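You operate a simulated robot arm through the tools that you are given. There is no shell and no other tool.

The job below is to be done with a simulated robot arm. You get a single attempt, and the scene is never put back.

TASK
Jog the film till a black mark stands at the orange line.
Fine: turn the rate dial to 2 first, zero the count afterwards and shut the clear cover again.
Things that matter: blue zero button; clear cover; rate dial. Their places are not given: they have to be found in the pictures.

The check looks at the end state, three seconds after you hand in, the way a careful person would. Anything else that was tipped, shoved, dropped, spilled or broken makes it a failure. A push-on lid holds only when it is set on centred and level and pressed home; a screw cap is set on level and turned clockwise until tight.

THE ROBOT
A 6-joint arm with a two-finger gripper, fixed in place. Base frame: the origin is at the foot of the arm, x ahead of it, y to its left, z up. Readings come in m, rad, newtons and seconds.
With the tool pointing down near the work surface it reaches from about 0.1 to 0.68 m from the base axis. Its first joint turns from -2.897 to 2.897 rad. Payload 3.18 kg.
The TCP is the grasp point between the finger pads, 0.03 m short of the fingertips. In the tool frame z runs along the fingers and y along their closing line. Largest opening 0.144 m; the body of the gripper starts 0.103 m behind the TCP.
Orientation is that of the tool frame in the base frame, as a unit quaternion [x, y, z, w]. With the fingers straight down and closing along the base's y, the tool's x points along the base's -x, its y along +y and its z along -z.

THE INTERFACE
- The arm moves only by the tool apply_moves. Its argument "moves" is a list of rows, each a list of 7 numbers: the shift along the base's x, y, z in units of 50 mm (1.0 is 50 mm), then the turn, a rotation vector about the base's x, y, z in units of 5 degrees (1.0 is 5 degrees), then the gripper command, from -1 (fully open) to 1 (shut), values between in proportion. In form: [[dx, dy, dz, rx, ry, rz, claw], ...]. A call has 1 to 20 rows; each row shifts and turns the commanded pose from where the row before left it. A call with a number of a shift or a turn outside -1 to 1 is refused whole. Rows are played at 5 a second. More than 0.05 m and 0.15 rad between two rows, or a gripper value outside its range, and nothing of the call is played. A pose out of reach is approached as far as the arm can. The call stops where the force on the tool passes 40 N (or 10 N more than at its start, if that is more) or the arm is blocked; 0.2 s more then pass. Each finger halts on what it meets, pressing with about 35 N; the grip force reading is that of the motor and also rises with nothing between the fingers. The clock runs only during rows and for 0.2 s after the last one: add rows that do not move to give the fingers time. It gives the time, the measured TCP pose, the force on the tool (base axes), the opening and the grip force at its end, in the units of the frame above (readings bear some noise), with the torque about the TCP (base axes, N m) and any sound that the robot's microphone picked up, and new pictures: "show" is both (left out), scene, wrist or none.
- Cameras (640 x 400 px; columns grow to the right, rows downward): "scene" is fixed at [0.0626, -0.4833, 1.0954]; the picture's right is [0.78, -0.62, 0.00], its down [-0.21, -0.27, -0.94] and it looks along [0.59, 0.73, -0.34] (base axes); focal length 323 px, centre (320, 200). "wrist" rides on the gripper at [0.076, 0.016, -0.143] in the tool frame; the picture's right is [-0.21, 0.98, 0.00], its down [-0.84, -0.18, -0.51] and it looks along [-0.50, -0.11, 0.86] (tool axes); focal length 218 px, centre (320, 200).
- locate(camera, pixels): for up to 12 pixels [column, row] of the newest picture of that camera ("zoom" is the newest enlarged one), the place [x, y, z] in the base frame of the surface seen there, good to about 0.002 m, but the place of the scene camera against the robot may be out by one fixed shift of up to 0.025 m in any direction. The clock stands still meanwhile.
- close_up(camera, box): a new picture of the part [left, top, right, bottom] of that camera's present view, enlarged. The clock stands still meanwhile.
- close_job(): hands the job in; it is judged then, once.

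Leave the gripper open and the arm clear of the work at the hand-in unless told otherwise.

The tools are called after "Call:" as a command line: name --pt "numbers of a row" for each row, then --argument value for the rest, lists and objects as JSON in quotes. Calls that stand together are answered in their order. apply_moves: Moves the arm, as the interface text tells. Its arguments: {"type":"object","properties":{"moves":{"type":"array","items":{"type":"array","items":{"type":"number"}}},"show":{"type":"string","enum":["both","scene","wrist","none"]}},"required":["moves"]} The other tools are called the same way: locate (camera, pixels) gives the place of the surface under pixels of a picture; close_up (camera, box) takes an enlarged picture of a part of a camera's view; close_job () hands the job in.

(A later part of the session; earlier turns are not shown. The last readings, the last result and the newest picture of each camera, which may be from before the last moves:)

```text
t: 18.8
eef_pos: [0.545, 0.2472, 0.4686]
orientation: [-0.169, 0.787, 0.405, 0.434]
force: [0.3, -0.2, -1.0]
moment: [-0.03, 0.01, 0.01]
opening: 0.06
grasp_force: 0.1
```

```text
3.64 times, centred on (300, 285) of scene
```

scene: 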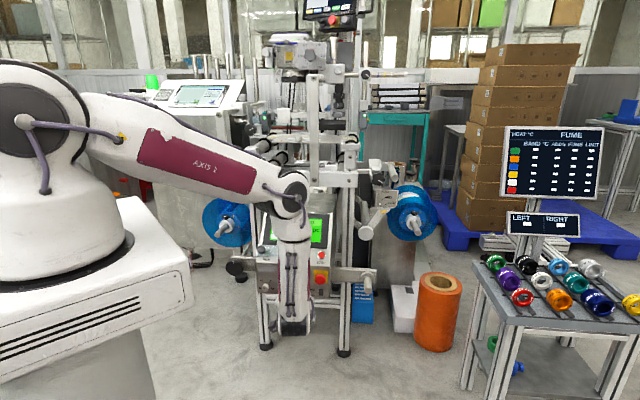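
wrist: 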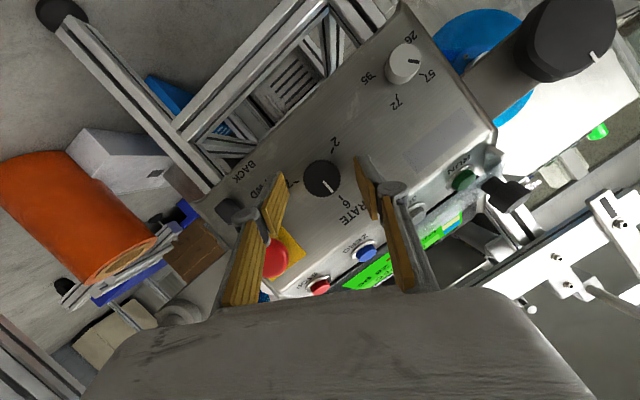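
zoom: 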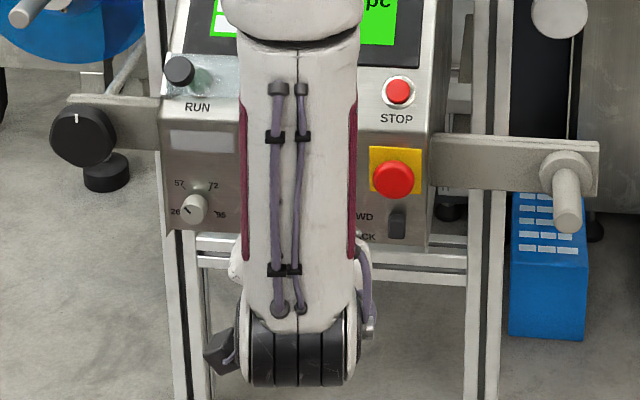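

Pads straddle the dial evenly. Small r correction, then close on the dial.

Call:
apply_moves --pt "-0.02 0.02 0 0 0 0 0.167" --pt "0 0 0 0 0 0 1" --pt "0 0 0 0 0 0 1" --pt "0 0 0 0 0 0 1" --show "wrist"

```text
t: 19.8
eef_pos: [0.5437, 0.2488, 0.4674]
orientation: [-0.17, 0.787, 0.405, 0.433]
force: [5.8, 0.7, -7.3]
moment: [-0.2, 0.12, -0.24]
opening: 0.0311
grasp_force: 44.8
```

wrist: 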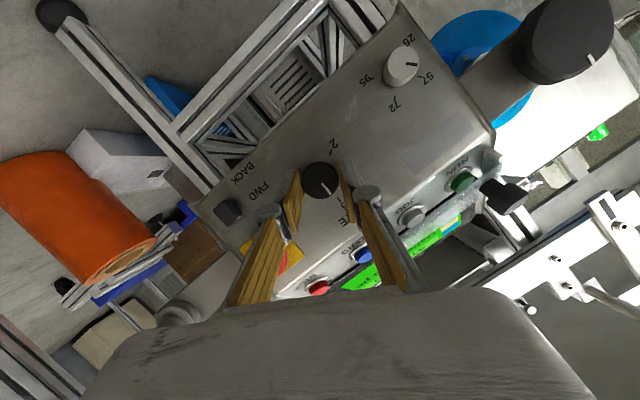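

Gripped (opening 31 mm). Small re-centering, then start turning counter-clockwise; first 15° to check forces.

Call:
apply_moves --pt "0.013 -0.013 -0.01 0 0 0 1" --pt "-0.009 0.009 0.004 -0.7071 -0.7071 0 1" --pt "-0.009 0.009 0.004 -0.7071 -0.7071 0 1" --pt "-0.009 0.009 0.003 -0.7071 -0.7071 0 1" --show "wrist"

```text
t: 20.8
eef_pos: [0.5416, 0.2494, 0.4684]
orientation: [-0.244, 0.778, 0.313, 0.487]
force: [-6.9, -20.7, 7.3]
moment: [0.31, -0.4, -0.49]
opening: 0.0312
grasp_force: 44.9
```

wrist: 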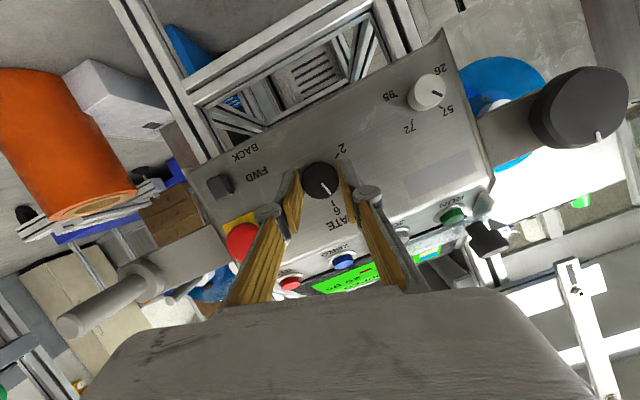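

Force is about 20 N pushing back along -u. I check whether the dial actually turned.

Call:
close_up --camera "wrist" --box '[270, 130, 380, 230]'

```text
4.00 times, centred on (325, 180) of wrist
```

zoom: 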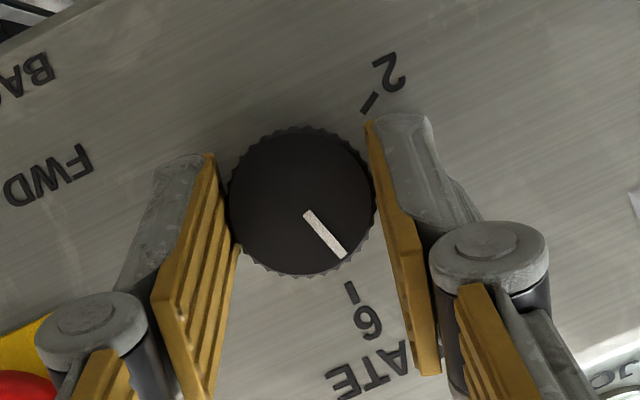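

The dial turned with the tool (pointer ~14° off 6 toward 2). I continue, easing back ~1.5 mm in u to relieve the push.

Call:
apply_moves --pt "-0.02 -0.005 0.0 -0.7071 -0.7071 0 1" --pt "-0.02 -0.005 0.0 -0.7071 -0.7071 0 1" --pt "-0.009 0.009 0.0 -0.7071 -0.7071 0 1" --show "none"

```text
t: 21.6
eef_pos: [0.5413, 0.2503, 0.4694]
orientation: [-0.319, 0.754, 0.216, 0.532]
force: [26.5, 12.9, -26.3]
moment: [-0.46, 0.37, -0.08]
opening: 0.0311
grasp_force: 45.0
```

Forces got near the limit (u +28 N, z −26 N), so stiffness is ~26 N/mm. I apply a correcting shift (+1 mm u, −1 mm z) with no turn.

Call:
apply_moves --pt "0.016 0.009 -0.018 0 0 0 1" --pt "0 0 0 0 0 0 1" --show "none"

```text
t: 22.2
eef_pos: [0.5408, 0.2505, 0.4695]
orientation: [-0.317, 0.754, 0.217, 0.532]
force: [6.0, 0.6, 0.7]
moment: [-0.21, 0.17, -0.14]
opening: 0.0316
grasp_force: 45.3
```

Forces are nearly zero again. Continue turning, two rows at a time.

Call:
apply_moves --pt "-0.009 0.009 0.0 -0.7071 -0.7071 0 1" --pt "-0.009 0.009 -0.002 -0.7071 -0.7071 0 1" --show "none"

```text
t: 22.8
eef_pos: [0.5388, 0.252, 0.4694]
orientation: [-0.361, 0.732, 0.149, 0.558]
force: [-11.2, -13.0, 21.6]
moment: [0.23, -0.3, -0.11]
opening: 0.031
grasp_force: 44.7
```

Push-back again (u −17, z +22 N). Relieve slightly and continue two more rows.

Call:
apply_moves --pt "-0.009 -0.009 0.015 0 0 0 1" --pt "-0.008 0.008 -0.002 -0.7071 -0.7071 0 1" --pt "-0.008 0.008 -0.003 -0.7071 -0.7071 0 1" --show "none"

```text
t: 23.6
eef_pos: [0.5396, 0.2529, 0.469]
orientation: [-0.406, 0.704, 0.081, 0.578]
force: [-3.2, -4.7, 14.6]
moment: [0.24, -0.23, -0.28]
opening: 0.031
grasp_force: 44.9
```

Good (φ≈−20°). Continue.

Call:
apply_moves --pt "-0.012 0.004 0.008 -0.7071 -0.7071 0 1" --pt "-0.008 0.008 -0.004 -0.7071 -0.7071 0 1" --show "none"

```text
t: 24.2
eef_pos: [0.5376, 0.2538, 0.4687]
orientation: [-0.444, 0.671, 0.013, 0.594]
force: [9.8, 9.4, 0.0]
moment: [0.38, -0.35, 0.15]
opening: 0.031
grasp_force: 45.0
```

Call:
apply_moves --pt "-0.002 0.014 -0.005 -0.7071 -0.7071 0 1" --pt "-0.006 0.008 -0.005 -0.7071 -0.7071 0 1" --show "wrist"

```text
t: 24.8
eef_pos: [0.5374, 0.2553, 0.4678]
orientation: [-0.479, 0.632, -0.056, 0.606]
force: [18.8, 24.1, -8.9]
moment: [0.05, 0.03, 0.18]
opening: 0.031
grasp_force: 45.0
```

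wrist: 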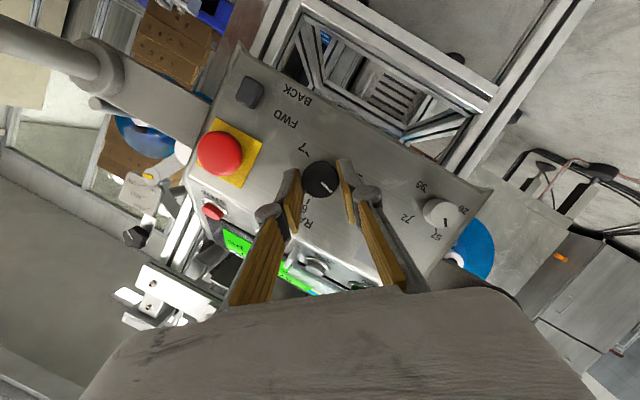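

φ≈−40°: 70° turned so far. I check the pointer before releasing.

Call:
close_up --camera "wrist" --box '[270, 130, 380, 230]'

```text
4.00 times, centred on (325, 180) of wrist
```

zoom: 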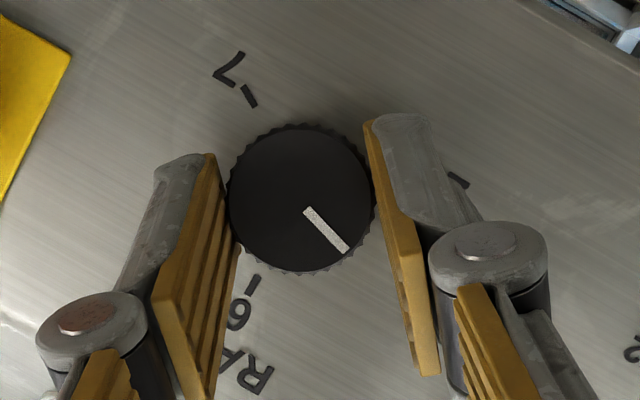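

Pointer is ~70° past 6, ~50° left to 2. Relieve, release to 60 mm, and roll back +60° around the dial.

Call:
apply_moves --pt "0.013 0.013 -0.005 0 0 0 1" --pt "0 0 0 0 0 0 0.167" --pt "0 0 0 0 0 0 0.167" --pt "0.008 -0.008 0.005 0.7071 0.7071 0 0.167" --pt "0.008 -0.008 0.005 0.7071 0.7071 0 0.167" --pt "0.008 -0.008 0.004 0.7071 0.7071 0 0.167" --pt "0.008 -0.008 0.004 0.7071 0.7071 0 0.167" --pt "0.009 -0.009 0.003 0.7071 0.7071 0 0.167" --pt "0.009 -0.009 0.002 0.7071 0.7071 0 0.167" --pt "0.009 -0.009 0.001 0.7071 0.7071 0 0.167" --pt "0.009 -0.009 0 0.7071 0.7071 0 0.167" --pt "0.009 -0.009 0 0.7071 0.7071 0 0.167" --pt "0.009 -0.009 -0.001 0.7071 0.7071 0 0.167" --pt "0.009 -0.009 -0.002 0.7071 0.7071 0 0.167" --pt "0.009 -0.009 -0.003 0.7071 0.7071 0 0.167" --show "wrist"

```text
t: 28.0
eef_pos: [0.5435, 0.2508, 0.4704]
orientation: [-0.221, 0.782, 0.346, 0.468]
force: [0.3, -0.5, 0.7]
moment: [0.01, 0.0, -0.01]
opening: 0.0598
grasp_force: 0.0
```

wrist: 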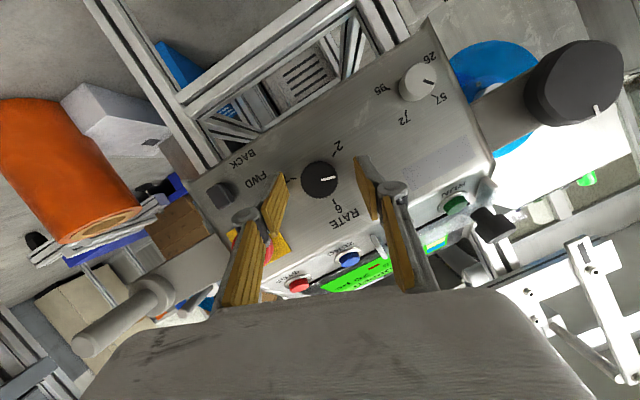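

Dial stayed. Grip again at φ≈+20° and turn.

Call:
apply_moves --pt "-0.01 -0.01 -0.02 0 0 0 0.167" --pt "0 0 0 0 0 0 1" --pt "0 0 0 0 0 0 1" --pt "0 0 0 0 0 0 1" --show "none"

```text
t: 29.0
eef_pos: [0.5416, 0.2486, 0.4678]
orientation: [-0.22, 0.782, 0.345, 0.47]
force: [-2.9, 0.9, 2.2]
moment: [0.06, -0.05, 0.05]
opening: 0.0313
grasp_force: 45.2
```

Well-centred grip (low forces). Turn 10° and check.

Call:
apply_moves --pt "-0.009 0.009 0.003 -0.7071 -0.7071 0 1" --pt "-0.009 0.009 0.002 -0.7071 -0.7071 0 1" --show "none"

```text
t: 29.6
eef_pos: [0.5408, 0.2497, 0.4683]
orientation: [-0.27, 0.771, 0.281, 0.503]
force: [-6.3, 0.3, 5.4]
moment: [0.08, -0.02, 0.02]
opening: 0.0317
grasp_force: 45.0
```

Call:
apply_moves --pt "-0.011 0.009 0.003 -0.7071 -0.7071 0 1" --pt "-0.01 0.009 0.001 -0.7071 -0.7071 0 1" --pt "-0.009 0.009 0 -0.7071 -0.7071 0 1" --show "none"

```text
t: 30.4
eef_pos: [0.5401, 0.252, 0.4682]
orientation: [-0.34, 0.746, 0.181, 0.544]
force: [0.4, 0.8, -8.1]
moment: [-0.27, 0.23, -0.18]
opening: 0.0314
grasp_force: 44.9
```

Forces low; continue 15°.

Call:
apply_moves --pt "-0.009 0.009 -0.005 -0.7071 -0.7071 0 1" --pt "-0.009 0.009 -0.002 -0.7071 -0.7071 0 1" --pt "-0.008 0.008 -0.003 -0.7071 -0.7071 0 1" --show "wrist"

Call:
close_up --camera "wrist" --box '[270, 130, 380, 230]'

```text
t: 31.2
eef_pos: [0.5372, 0.253, 0.4673]
orientation: [-0.404, 0.704, 0.08, 0.578]
force: [5.3, -2.2, -7.9]
moment: [-0.37, 0.29, -0.36]
opening: 0.0315
grasp_force: 45.5
```

wrist: 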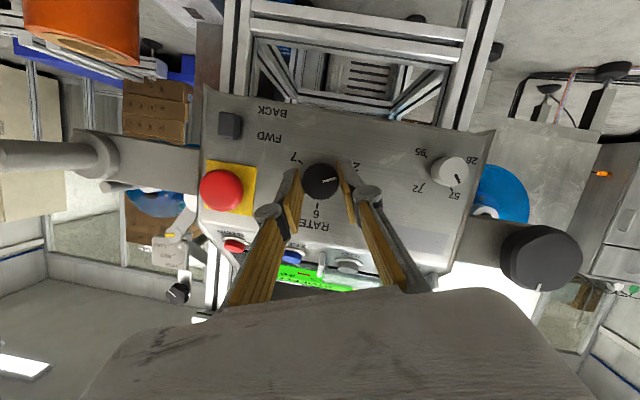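

```text
4.00 times, centred on (325, 180) of wrist
```

zoom: 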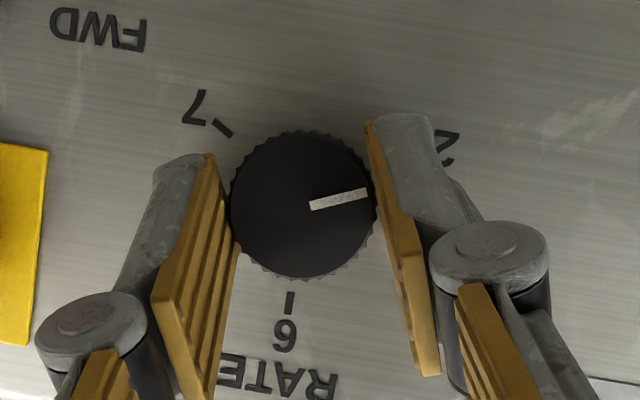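

Pointer is ~110° from 6; 10° more to reach 2.

Call:
apply_moves --pt "-0.006 0.012 -0.006 -0.7071 -0.7071 0 1" --pt "-0.008 0.008 -0.004 -0.7071 -0.7071 0 1" --show "wrist"

```text
t: 31.8
eef_pos: [0.5388, 0.2536, 0.4682]
orientation: [-0.444, 0.671, 0.013, 0.594]
force: [-1.9, -10.4, 1.7]
moment: [0.5, 0.4, -0.17]
opening: 0.0315
grasp_force: 44.6
```

wrist: 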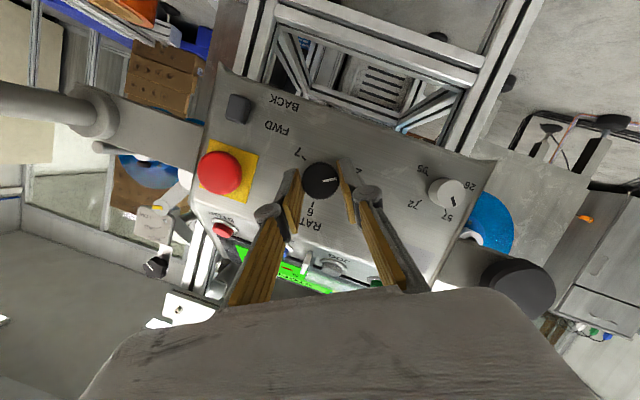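

Now release and back off along −u to inspect the dial.

Call:
apply_moves --pt "0 0 0 0 0 0 0.167" --pt "0 0 0 0 0 0 0.167" --pt "-0.28 -0.28 0 0 0 0 0.167" --pt "-0.28 -0.28 0 0 0 0 0.167" --pt "-0.28 -0.28 0 0 0 0 0.167" --show "wrist"

Call:
close_up --camera "wrist" --box '[260, 110, 390, 210]'

```text
t: 33.0
eef_pos: [0.4962, 0.2128, 0.4672]
orientation: [-0.443, 0.672, 0.011, 0.593]
force: [0.3, -0.9, 0.8]
moment: [-0.03, 0.01, 0.01]
opening: 0.0599
grasp_force: 0.1
```

wrist: 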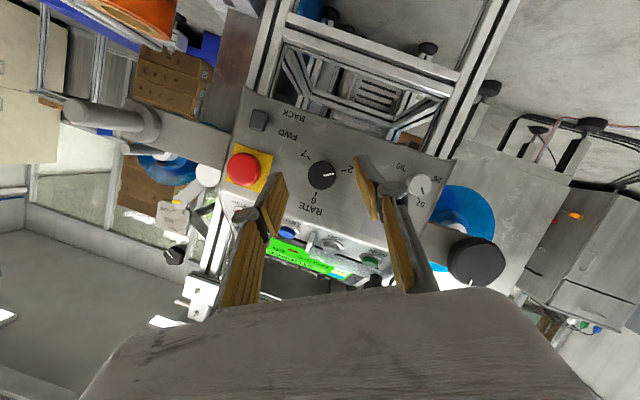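

```text
4.00 times, centred on (325, 160) of wrist
```

zoom: 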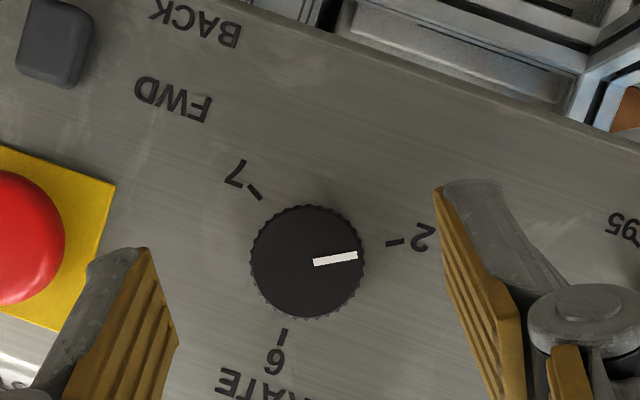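

The dial points exactly at the "2" tick. Next: the cover. I unroll (+30°) and pitch the tool back to vertical in place (clear of the fascia).

Call:
apply_moves --pt "0 0 0 0.7071 0.7071 0 0.167" --pt "0 0 0 0.7071 0.7071 0 0.167" --pt "0 0 0 0.7071 0.7071 0 0.167" --pt "0 0 0 0.7071 0.7071 0 0.167" --pt "0 0 0 0.7071 0.7071 0 0.167" --pt "0 0 0 0.7071 0.7071 0 0.167" --pt "-0.05 -0.05 0.1 -0.7071 0.7071 0 0.167" --pt "-0.05 -0.05 0.1 -0.7071 0.7071 0 0.167" --pt "-0.05 -0.05 0.1 -0.7071 0.7071 0 0.167" --pt "-0.05 -0.05 0.1 -0.7071 0.7071 0 0.167" --pt "0 0 0.1 -0.7071 0.7071 0 0.167" --pt "0 0 0.1 -0.7071 0.7071 0 0.167" --pt "0 0 0.1 -0.7071 0.7071 0 0.167" --pt "0 0 0.1 -0.7071 0.7071 0 0.167" --pt "0 0 0.1 -0.7071 0.7071 0 0.167" --pt "0 0 0.1 -0.7071 0.7071 0 0.167" --pt "0 0 0.1 -0.7071 0.7071 0 0.167" --pt "0 0 0.1 -0.7071 0.7071 0 0.167" --pt "0 0 0.1 -0.7071 0.7071 0 0.167" --pt "0 0 0.1 -0.7071 0.7071 0 0.167" --show "both"

```text
t: 37.2
eef_pos: [0.5006, 0.1866, 0.5317]
orientation: [-0.386, 0.921, -0.024, 0.044]
force: [-0.5, -0.8, 0.7]
moment: [-0.01, -0.01, 0.02]
opening: 0.0598
grasp_force: 0.1
out of reach, approached as far as the arm can: row 19, 20
```

scene: 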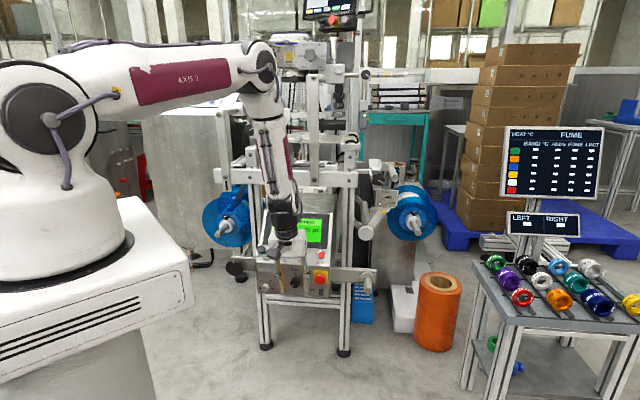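
wrist: 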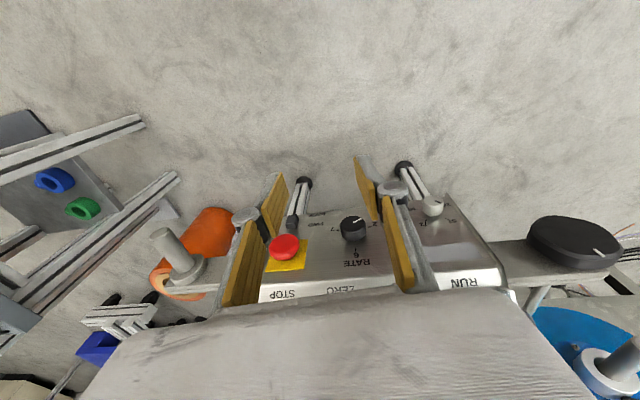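

Near vertical (5.7° left), the last rows hit a limit. I raise to z≈0.66, moving toward the knob's side, then correct the remaining tilt.

Call:
apply_moves --pt "0 0 0.64 0 0 0 0.167" --pt "0 0 0.64 0 0 0 0.167" --pt "-0.13 0.45 0.64 0 0 0 0.167" --pt "-0.13 0.45 0.64 0 0 0 0.167" --pt "-0.13 0.45 0 0.04 0.38 0 0.167" --pt "-0.13 0.45 0 0.04 0.38 0 0.167" --pt "-0.13 0.45 0 0.04 0.38 0 0.167" --show "both"

```text
t: 38.8
eef_pos: [0.4525, 0.3137, 0.6646]
orientation: [-0.388, 0.92, 0.024, -0.044]
force: [0.1, 0.7, -0.8]
moment: [-0.04, -0.02, 0.01]
opening: 0.0598
grasp_force: 0.1
```

scene: 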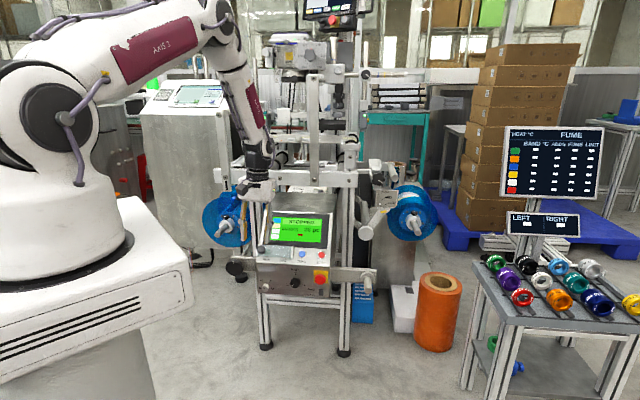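
wrist: 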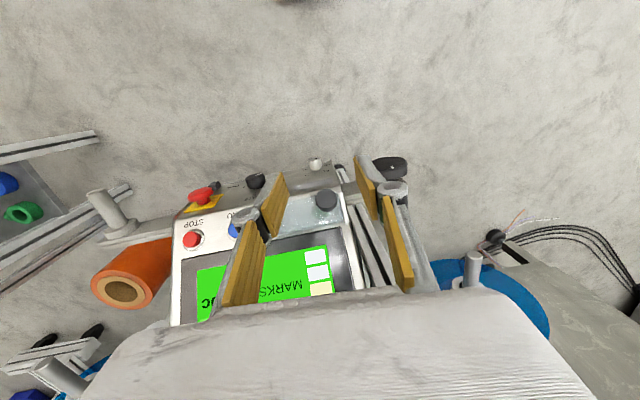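

Overshot by the same 5.7°, so the command chain had already been vertical; I rotate back, and take a zoom at the cover/knob.

Call:
apply_moves --pt "0 0 0 -0.058 -0.57 0 0.167" --pt "0 0 0 -0.058 -0.57 0 0.167" --show "wrist"

Call:
close_up --camera "wrist" --box '[240, 160, 400, 280]'

```text
t: 39.4
eef_pos: [0.4535, 0.3154, 0.6649]
orientation: [-0.388, 0.921, -0.001, 0.0]
force: [1.0, 0.1, -0.1]
moment: [0.04, 0.01, 0.03]
opening: 0.0601
grasp_force: 0.0
```

wrist: 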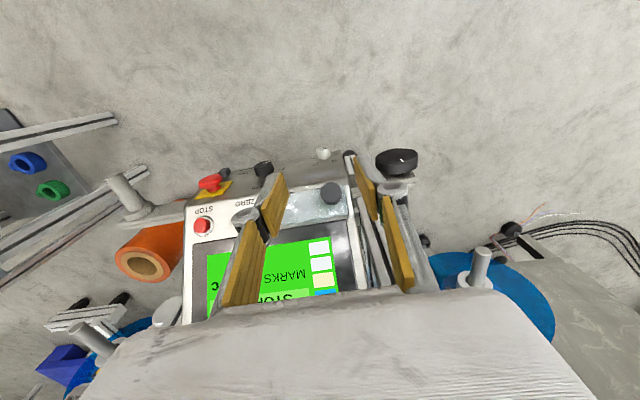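

```text
3.33 times, centred on (320, 220) of wrist
```

zoom: 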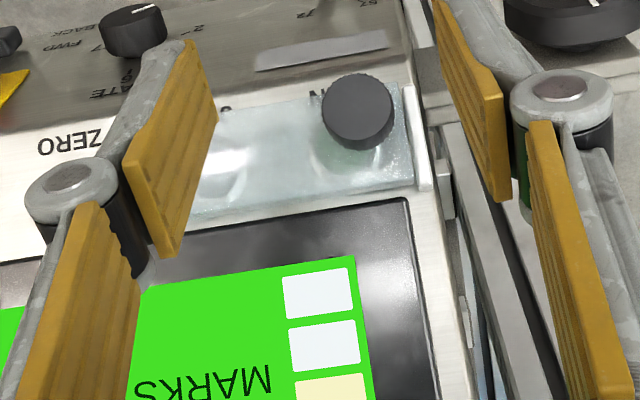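

Vertical now. Locate knob head precisely from this view.

Call:
locate --camera "zoom" --pixels '[[357, 105], [325, 105], [392, 100], [357, 78], [357, 140], [425, 150], [210, 170], [300, 200], [220, 110], [405, 185]]'

```text
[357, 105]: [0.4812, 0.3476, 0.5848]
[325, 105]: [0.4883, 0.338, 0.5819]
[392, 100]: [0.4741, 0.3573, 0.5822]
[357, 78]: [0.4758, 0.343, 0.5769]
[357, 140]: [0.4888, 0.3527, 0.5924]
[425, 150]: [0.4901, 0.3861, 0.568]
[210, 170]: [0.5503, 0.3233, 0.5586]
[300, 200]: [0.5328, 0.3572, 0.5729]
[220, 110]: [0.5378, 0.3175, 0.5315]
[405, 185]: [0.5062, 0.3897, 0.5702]
```

Knob axis confirmed (r≈0.0945, s≈0.8285, top h≈0.051). Move over it, then descend so the pads straddle the head (fingers 60 mm apart).

Call:
apply_moves --pt "0.29 0.336 0 0 0 0 0.167" --pt "0.29 0.336 0 0 0 0 0.167" --pt "0 0 -0.36 0 0 0 0.167" --pt "0 0 -0.36 0 0 0 0.167" --pt "0 0 -0.36 0 0 0 0.167" --show "both"

```text
t: 40.6
eef_pos: [0.4823, 0.3481, 0.6101]
orientation: [-0.386, 0.922, 0.0, 0.0]
force: [-0.4, -0.4, -0.1]
moment: [-0.02, 0.0, 0.01]
opening: 0.0597
grasp_force: 0.0
```

scene: 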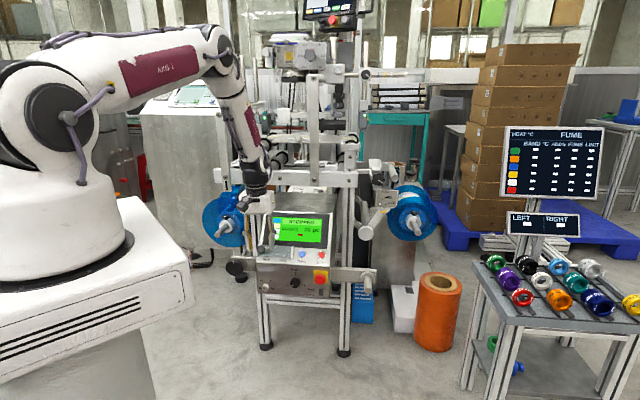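
wrist: 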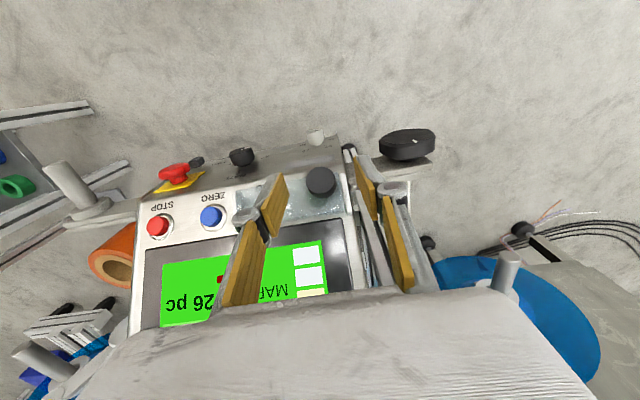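

Check the straddle in the scene zoom, then lower the last 18 mm.

Call:
close_up --camera "scene" --box '[235, 180, 315, 270]'

Call:
apply_moves --pt "0.01 0.01 -0.18 0 0 0 0.167" --pt "0 0 -0.18 0 0 0 0.167" --show "both"

Call:
close_up --camera "scene" --box '[235, 180, 315, 270]'

```text
4.44 times, centred on (275, 225) of scene
```

zoom: 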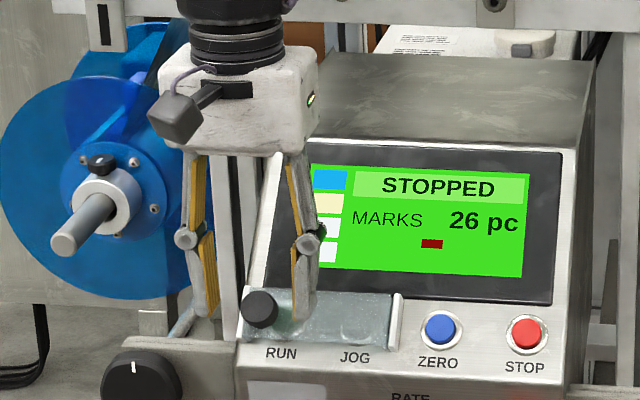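

```text
t: 41.2
eef_pos: [0.4824, 0.349, 0.5932]
orientation: [-0.388, 0.922, 0.0, 0.0]
force: [0.6, -0.3, -0.2]
moment: [0.0, -0.02, -0.01]
opening: 0.0601
grasp_force: 0.0
```

scene: 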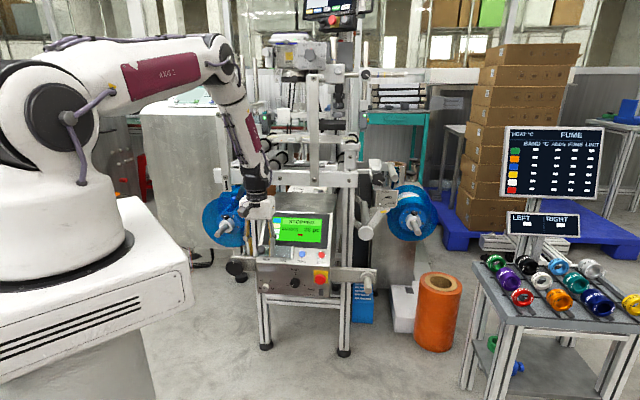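
wrist: 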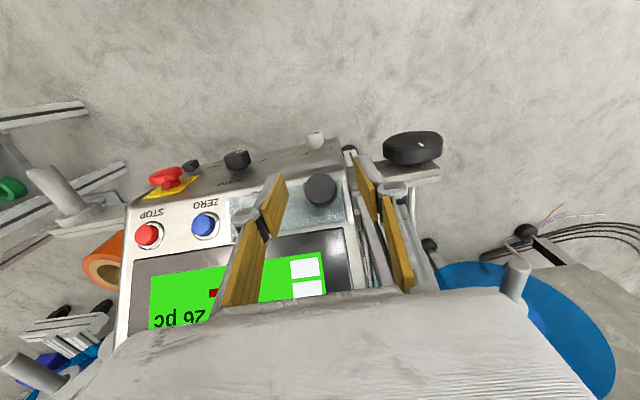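

```text
4.44 times, centred on (275, 225) of scene
```

zoom: 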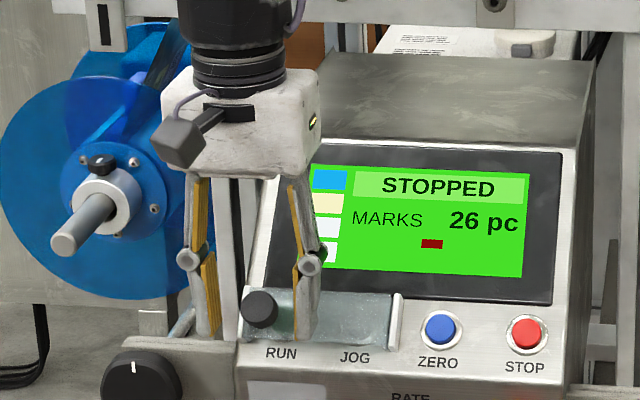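

The knob is between the pads. Close on it.

Call:
apply_moves --pt "0 0 0 0 0 0 1" --pt "0 0 0 0 0 0 1" --pt "0 0 0 0 0 0 1" --show "wrist"

Call:
close_up --camera "wrist" --box '[240, 140, 400, 260]'

```text
t: 42.0
eef_pos: [0.4821, 0.3501, 0.5919]
orientation: [-0.387, 0.922, -0.001, 0.001]
force: [2.5, -1.3, 0.1]
moment: [-0.08, -0.14, -0.13]
opening: 0.0245
grasp_force: 45.6
```

wrist: 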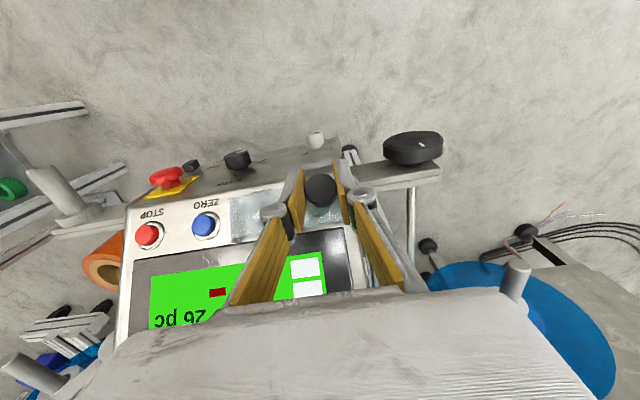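

```text
3.33 times, centred on (320, 200) of wrist
```

zoom: 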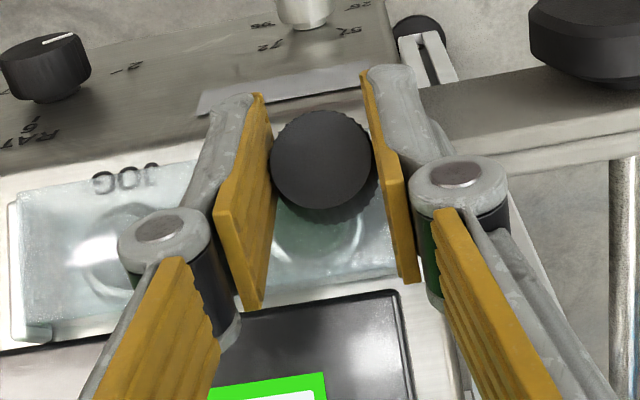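

Gripped the knob head (24.5 mm). Now probe small motions: first +z by 1 mm, reading the force.

Call:
apply_moves --pt "0 0 0.02 0 0 0 1" --pt "0 0 0 0 0 0 1" --show "none"

```text
t: 42.6
eef_pos: [0.4832, 0.3495, 0.5924]
orientation: [-0.388, 0.922, -0.001, 0.0]
force: [9.1, -4.8, -5.5]
moment: [-0.28, -0.12, -0.15]
opening: 0.0244
grasp_force: 45.0
```

Only −5.5 N in z. Another 2 mm up.

Call:
apply_moves --pt "0 0 0.02 0 0 0 1" --pt "0 0 0.02 0 0 0 1" --pt "0 0 0 0 0 0 1" --show "wrist"

Call:
close_up --camera "wrist" --box '[240, 140, 400, 260]'

```text
t: 43.3
eef_pos: [0.4851, 0.3501, 0.5953]
orientation: [-0.389, 0.921, 0.001, 0.004]
force: [4.0, 3.7, -7.6]
moment: [-0.15, -0.03, -0.05]
opening: 0.0248
grasp_force: 44.5
stopped in row 3: the force on the tool passed its limit at 42 N (the readings are from after the stop); the commanded pose is now the measured one
```

wrist: 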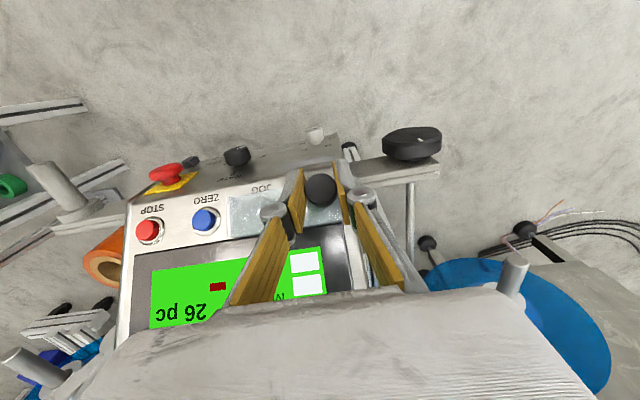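

```text
3.33 times, centred on (320, 200) of wrist
```

zoom: 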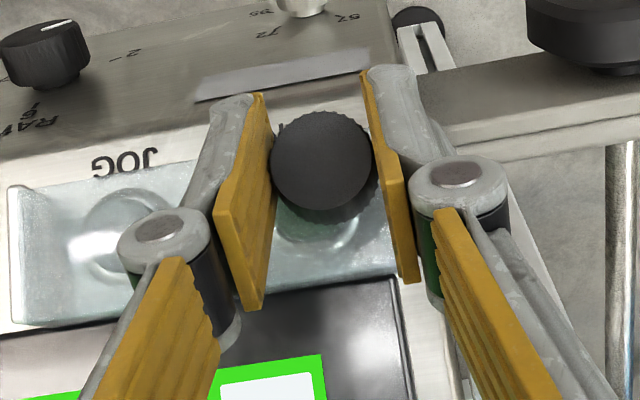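

The plate seems to have shifted relative to the right rail; check from the scene camera.

Call:
close_up --camera "scene" --box '[250, 225, 330, 275]'

Call:
locate --camera "wrist" --pixels '[[320, 190], [230, 205], [232, 225], [243, 230], [226, 197], [260, 195], [270, 205], [250, 200]]'

```text
8.00 times, centred on (290, 250) of scene
```

zoom: 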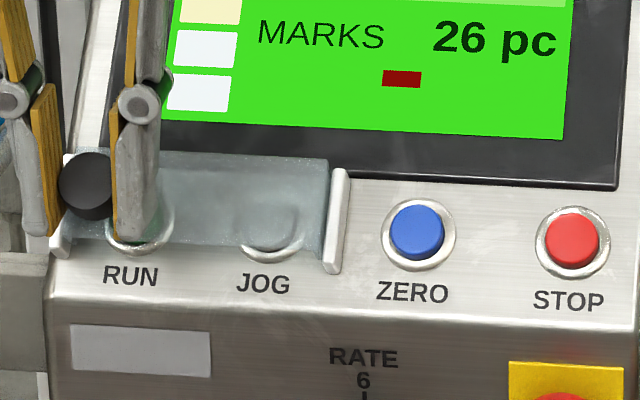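

```text
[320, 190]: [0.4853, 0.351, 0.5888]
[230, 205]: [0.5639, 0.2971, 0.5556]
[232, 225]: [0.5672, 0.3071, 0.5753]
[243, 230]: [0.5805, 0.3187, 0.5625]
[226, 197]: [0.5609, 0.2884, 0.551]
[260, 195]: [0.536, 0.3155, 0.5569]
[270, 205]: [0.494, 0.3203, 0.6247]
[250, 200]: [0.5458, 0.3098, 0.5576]
```

The knob moved along +s (up the slope) with h unchanged: the cover is a slider. I pull it up-slope in small steps, watching forces.

Call:
apply_moves --pt "0.05 0.05 0.0707 0 0 0 1" --pt "0.05 0.05 0.0707 0 0 0 1" --show "none"

```text
t: 43.9
eef_pos: [0.49, 0.3558, 0.603]
orientation: [-0.388, 0.922, 0.001, 0.005]
force: [14.5, 8.0, -16.9]
moment: [-0.04, -0.15, -0.1]
opening: 0.0248
grasp_force: 44.6
```

It slides freely along s; tool is ~1 mm too far out along n (23 N). Correct that and continue.

Call:
apply_moves --pt "0.06 0.057 0.0587 0 0 0 1" --pt "0.05 0.05 0.0707 0 0 0 1" --show "none"

```text
t: 44.5
eef_pos: [0.4943, 0.3591, 0.6095]
orientation: [-0.387, 0.922, 0.0, 0.002]
force: [6.9, -8.4, 0.7]
moment: [0.01, -0.34, -0.2]
opening: 0.0245
grasp_force: 44.6
```

Fine. Continue up-slope.

Call:
apply_moves --pt "0.056 0.044 0.0707 0 0 0 1" --pt "0.05 0.05 0.0707 0 0 0 1" --show "wrist"

Call:
close_up --camera "scene" --box '[250, 225, 330, 275]'

```text
t: 45.1
eef_pos: [0.4995, 0.3666, 0.6166]
orientation: [-0.388, 0.922, 0.0, 0.003]
force: [-0.5, -4.7, 3.2]
moment: [-0.9, 0.72, -0.13]
opening: 0.0247
grasp_force: 44.9
```

wrist: 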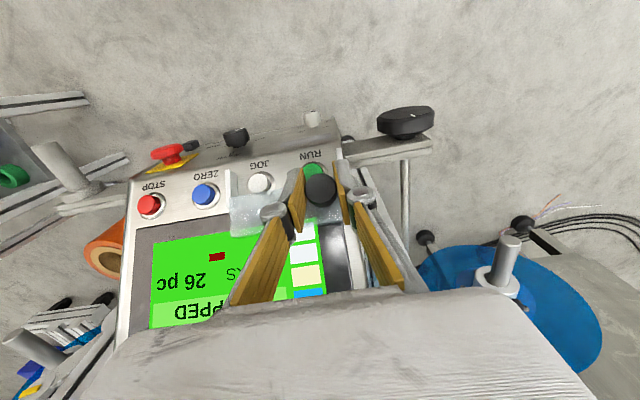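

```text
8.00 times, centred on (290, 250) of scene
```

zoom: 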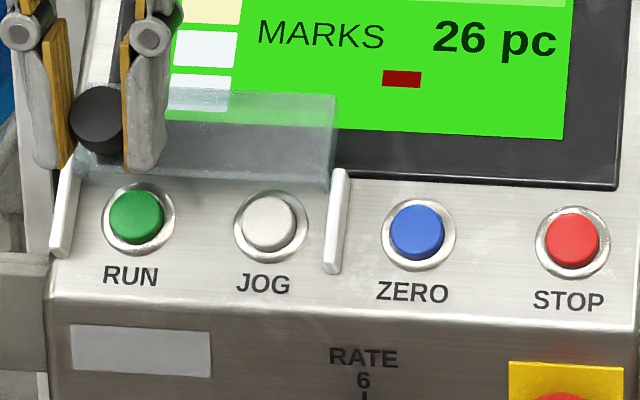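

RUN and JOG are exposed. Continue up toward the end of travel.

Call:
apply_moves --pt "0.05 0.05 0.0707 0 0 0 1" --pt "0.05 0.05 0.0707 0 0 0 1" --show "none"

```text
t: 45.7
eef_pos: [0.5046, 0.3712, 0.6254]
orientation: [-0.388, 0.921, 0.001, 0.003]
force: [-6.9, -7.1, 9.5]
moment: [-0.65, 0.57, -0.03]
opening: 0.0244
grasp_force: 44.8
```

Still free. Two more steps.

Call:
apply_moves --pt "0.044 0.044 0.078 0 0 0 1" --pt "0.05 0.05 0.0707 0 0 0 1" --show "none"

```text
t: 46.3
eef_pos: [0.5078, 0.373, 0.6273]
orientation: [-0.389, 0.921, 0.0, -0.001]
force: [-8.3, -12.2, -26.5]
moment: [0.15, -0.3, -0.06]
opening: 0.0246
grasp_force: 44.7
```

End stop reached (s-force −29 N). Ease back 1 mm and release to see if the cover stays.

Call:
apply_moves --pt "-0.01 -0.01 -0.0141 0 0 0 1" --pt "0 0 0 0 0 0 0.167" --pt "0 0 0 0 0 0 0.167" --pt "0 0 0 0 0 0 0.167" --show "both"

Call:
close_up --camera "scene" --box '[250, 215, 330, 275]'

```text
t: 47.3
eef_pos: [0.5102, 0.374, 0.6304]
orientation: [-0.388, 0.922, 0.001, 0.004]
force: [-0.6, 0.1, 0.1]
moment: [-0.01, -0.01, 0.03]
opening: 0.0598
grasp_force: 0.1
```

scene: 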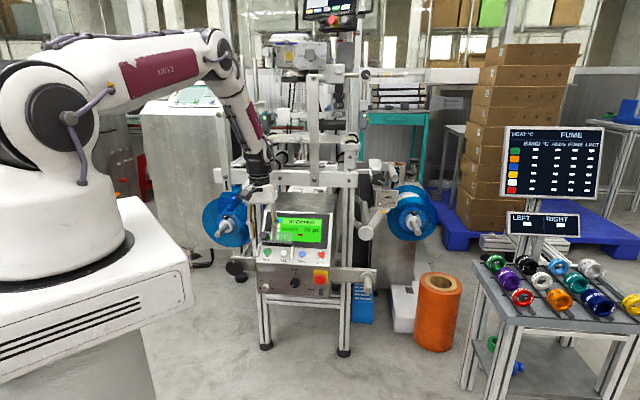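
wrist: 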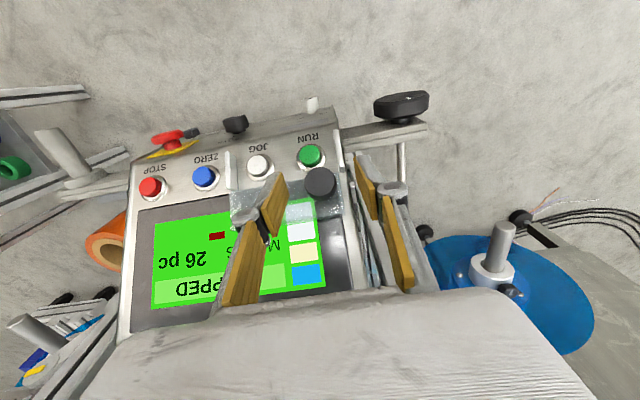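

```text
6.67 times, centred on (290, 245) of scene
```

zoom: 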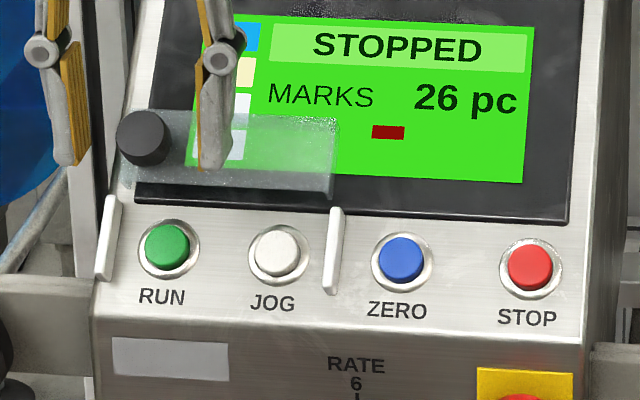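

The cover stays up by itself. Now measure JOG precisely (wrist picture, JOG ≈ (258,165)), ZERO too.

Call:
close_up --camera "wrist" --box '[180, 130, 340, 230]'

Call:
locate --camera "wrist" --pixels '[[258, 164], [253, 164], [263, 163], [258, 158], [258, 170], [204, 176], [199, 177], [209, 175], [310, 153], [149, 187], [320, 182], [245, 195]]'

```text
4.00 times, centred on (260, 180) of wrist
```

zoom: 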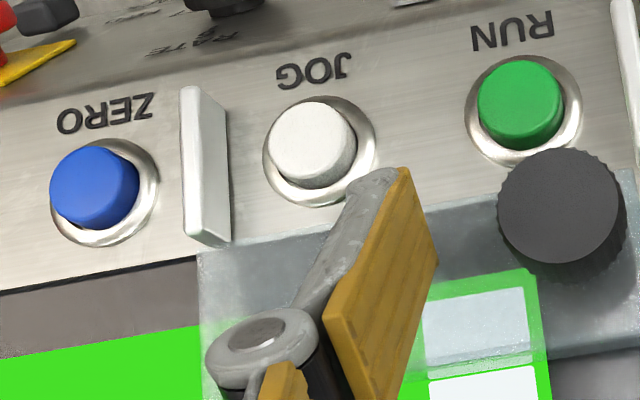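

```text
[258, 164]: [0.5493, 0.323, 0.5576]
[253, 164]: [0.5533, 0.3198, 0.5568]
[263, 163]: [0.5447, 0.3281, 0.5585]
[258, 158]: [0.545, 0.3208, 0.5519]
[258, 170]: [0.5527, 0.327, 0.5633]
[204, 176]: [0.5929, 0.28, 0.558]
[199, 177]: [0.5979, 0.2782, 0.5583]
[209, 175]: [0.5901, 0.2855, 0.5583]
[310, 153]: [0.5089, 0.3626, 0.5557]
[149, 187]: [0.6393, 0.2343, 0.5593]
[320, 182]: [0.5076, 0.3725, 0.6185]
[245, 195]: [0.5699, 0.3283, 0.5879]
```

JOG centre: r=0.160, s≈0.831, top h≈0.0105; ZERO: r=0.2217. Lift off the knob, close the fingers and move to a hover point in front of JOG.

Call:
apply_moves --pt "0 0 0.4 0 0 0 0.167" --pt "0 0 0.4 0 0 0 0.167" --pt "0 0 0.4 0 0 0 0.167" --pt "0.12 -0.68 0 0 0 0 0.6" --pt "0.12 -0.68 0 0 0 0 1" --pt "0 0 0 0 0 0 1" --pt "0 0 0 0 0 0 1" --show "both"

```text
t: 48.9
eef_pos: [0.5229, 0.3071, 0.6897]
orientation: [-0.388, 0.922, 0.0, 0.004]
force: [0.0, 0.2, -0.8]
moment: [-0.01, 0.03, -0.01]
opening: 0.0
grasp_force: 31.0
```

scene: 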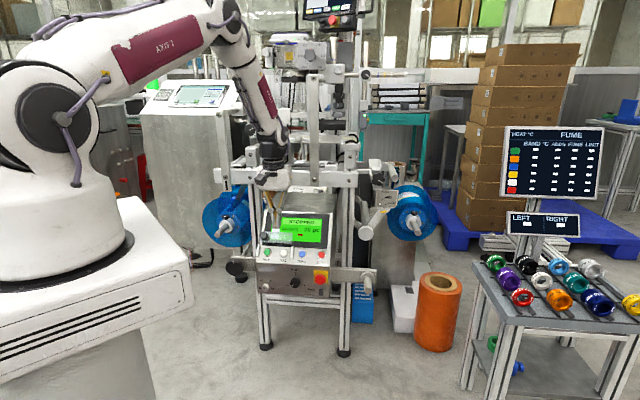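
wrist: 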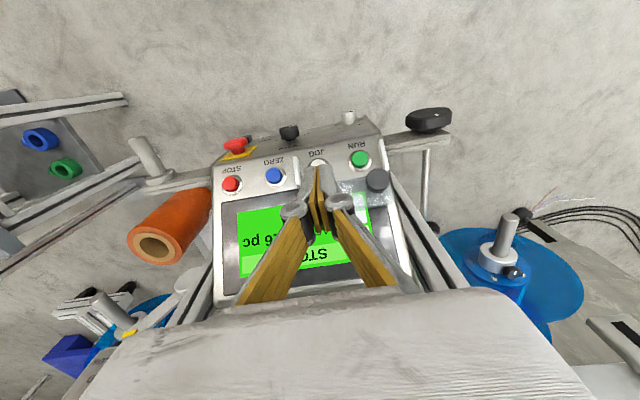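

Let me check the film bed view now (arm may hide it).

Call:
close_up --camera "scene" --box '[260, 120, 370, 155]'

Call:
close_up --camera "scene" --box '[280, 128, 320, 150]'

```text
5.82 times, centred on (315, 138) of scene
```

zoom: 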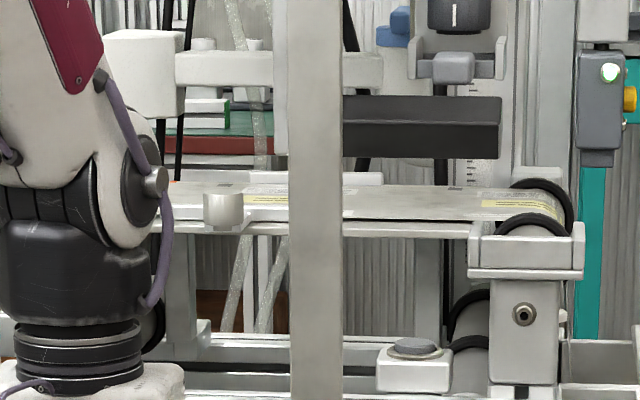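

```text
16.00 times, centred on (300, 139) of scene
```

zoom: 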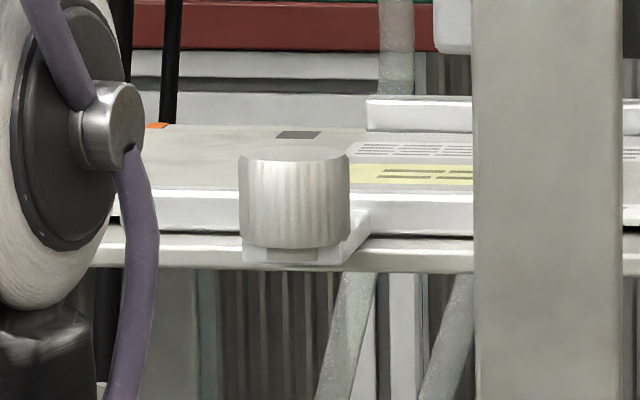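

One mark stands ~9.6 px right of the orange line (pitch ≈ 39.6 px). Now descend to the hover point 12 mm off JOG.

Call:
apply_moves --pt "0.079 0.009 -0.627 0 0 0 1" --pt "0.079 0.009 -0.627 0 0 0 1" --pt "0.079 0.009 -0.627 0 0 0 1" --show "both"

Call:
close_up --camera "scene" --box '[250, 215, 330, 275]'

Call:
close_up --camera "scene" --box '[270, 128, 310, 150]'

```text
t: 49.7
eef_pos: [0.534, 0.307, 0.5952]
orientation: [-0.389, 0.921, 0.0, 0.004]
force: [-1.1, -0.5, -0.4]
moment: [0.02, 0.02, 0.03]
opening: 0.0001
grasp_force: 31.0
```

scene: 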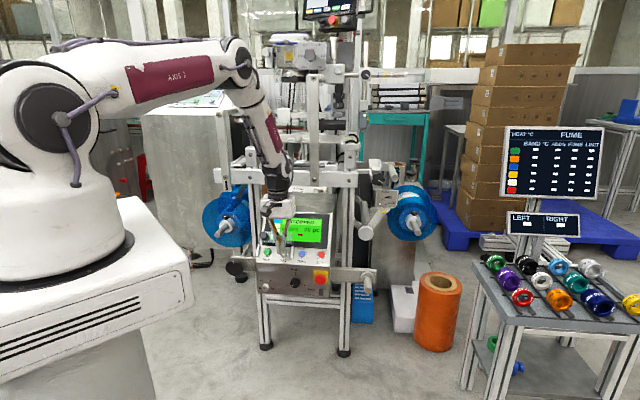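
wrist: 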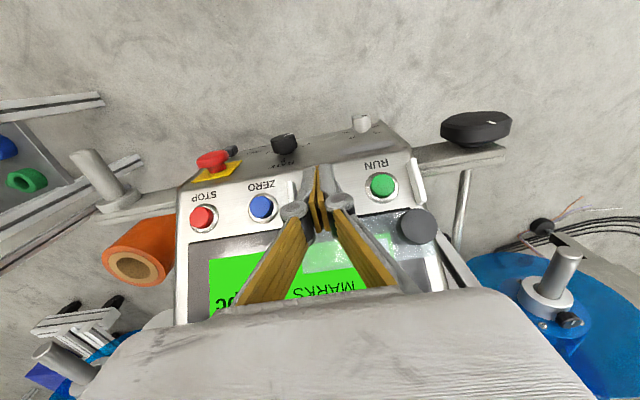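

```text
6.67 times, centred on (290, 245) of scene
```

zoom: 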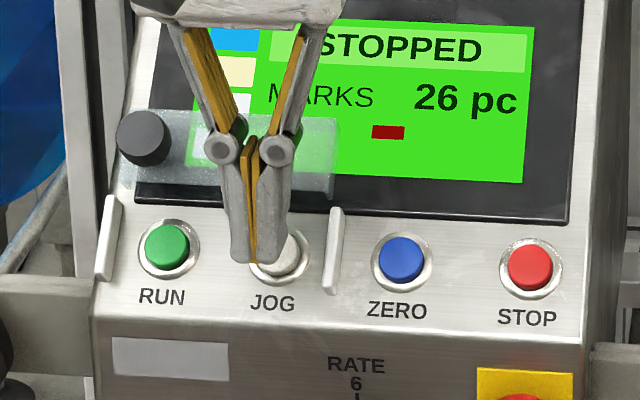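

```text
16.00 times, centred on (290, 139) of scene
```

zoom: 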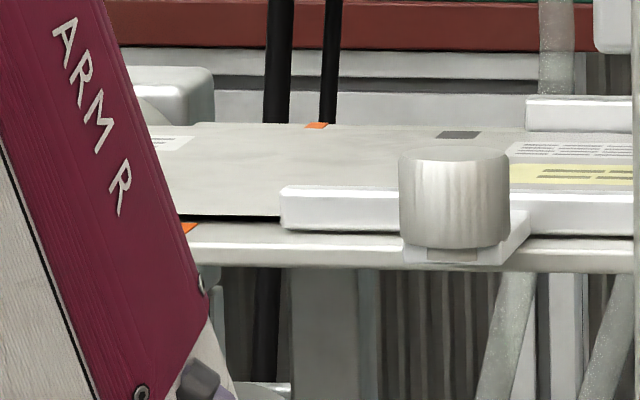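

From here the back tick (zoom (317,125)) and the mark (458,135) are both visible, so I can monitor while jogging. Target mark position is ~ (304,134.5) in this same zoom. Now approach JOG along its normal by 10 mm.

Call:
apply_moves --pt "0.082 0.018 -0.0707 0 0 0 1" --pt "0.05 0.05 -0.0707 0 0 0 1" --show "none"

Call:
close_up --camera "scene" --box '[265, 230, 305, 265]'

```text
t: 50.3
eef_pos: [0.5402, 0.3117, 0.5891]
orientation: [-0.389, 0.921, 0.0, 0.003]
force: [0.2, -0.3, 0.1]
moment: [-0.01, 0.0, -0.01]
opening: 0.0
grasp_force: 30.7
```

```text
11.43 times, centred on (285, 248) of scene
```

zoom: 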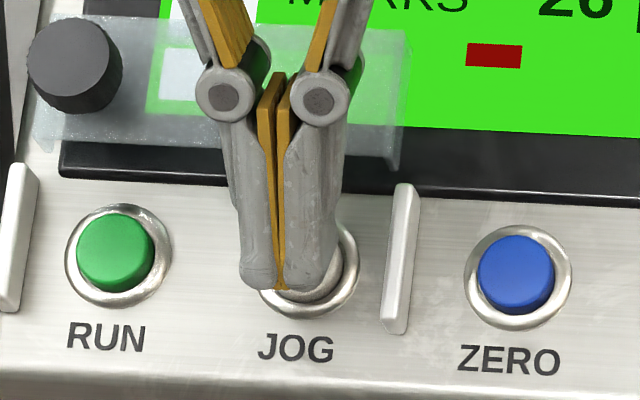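

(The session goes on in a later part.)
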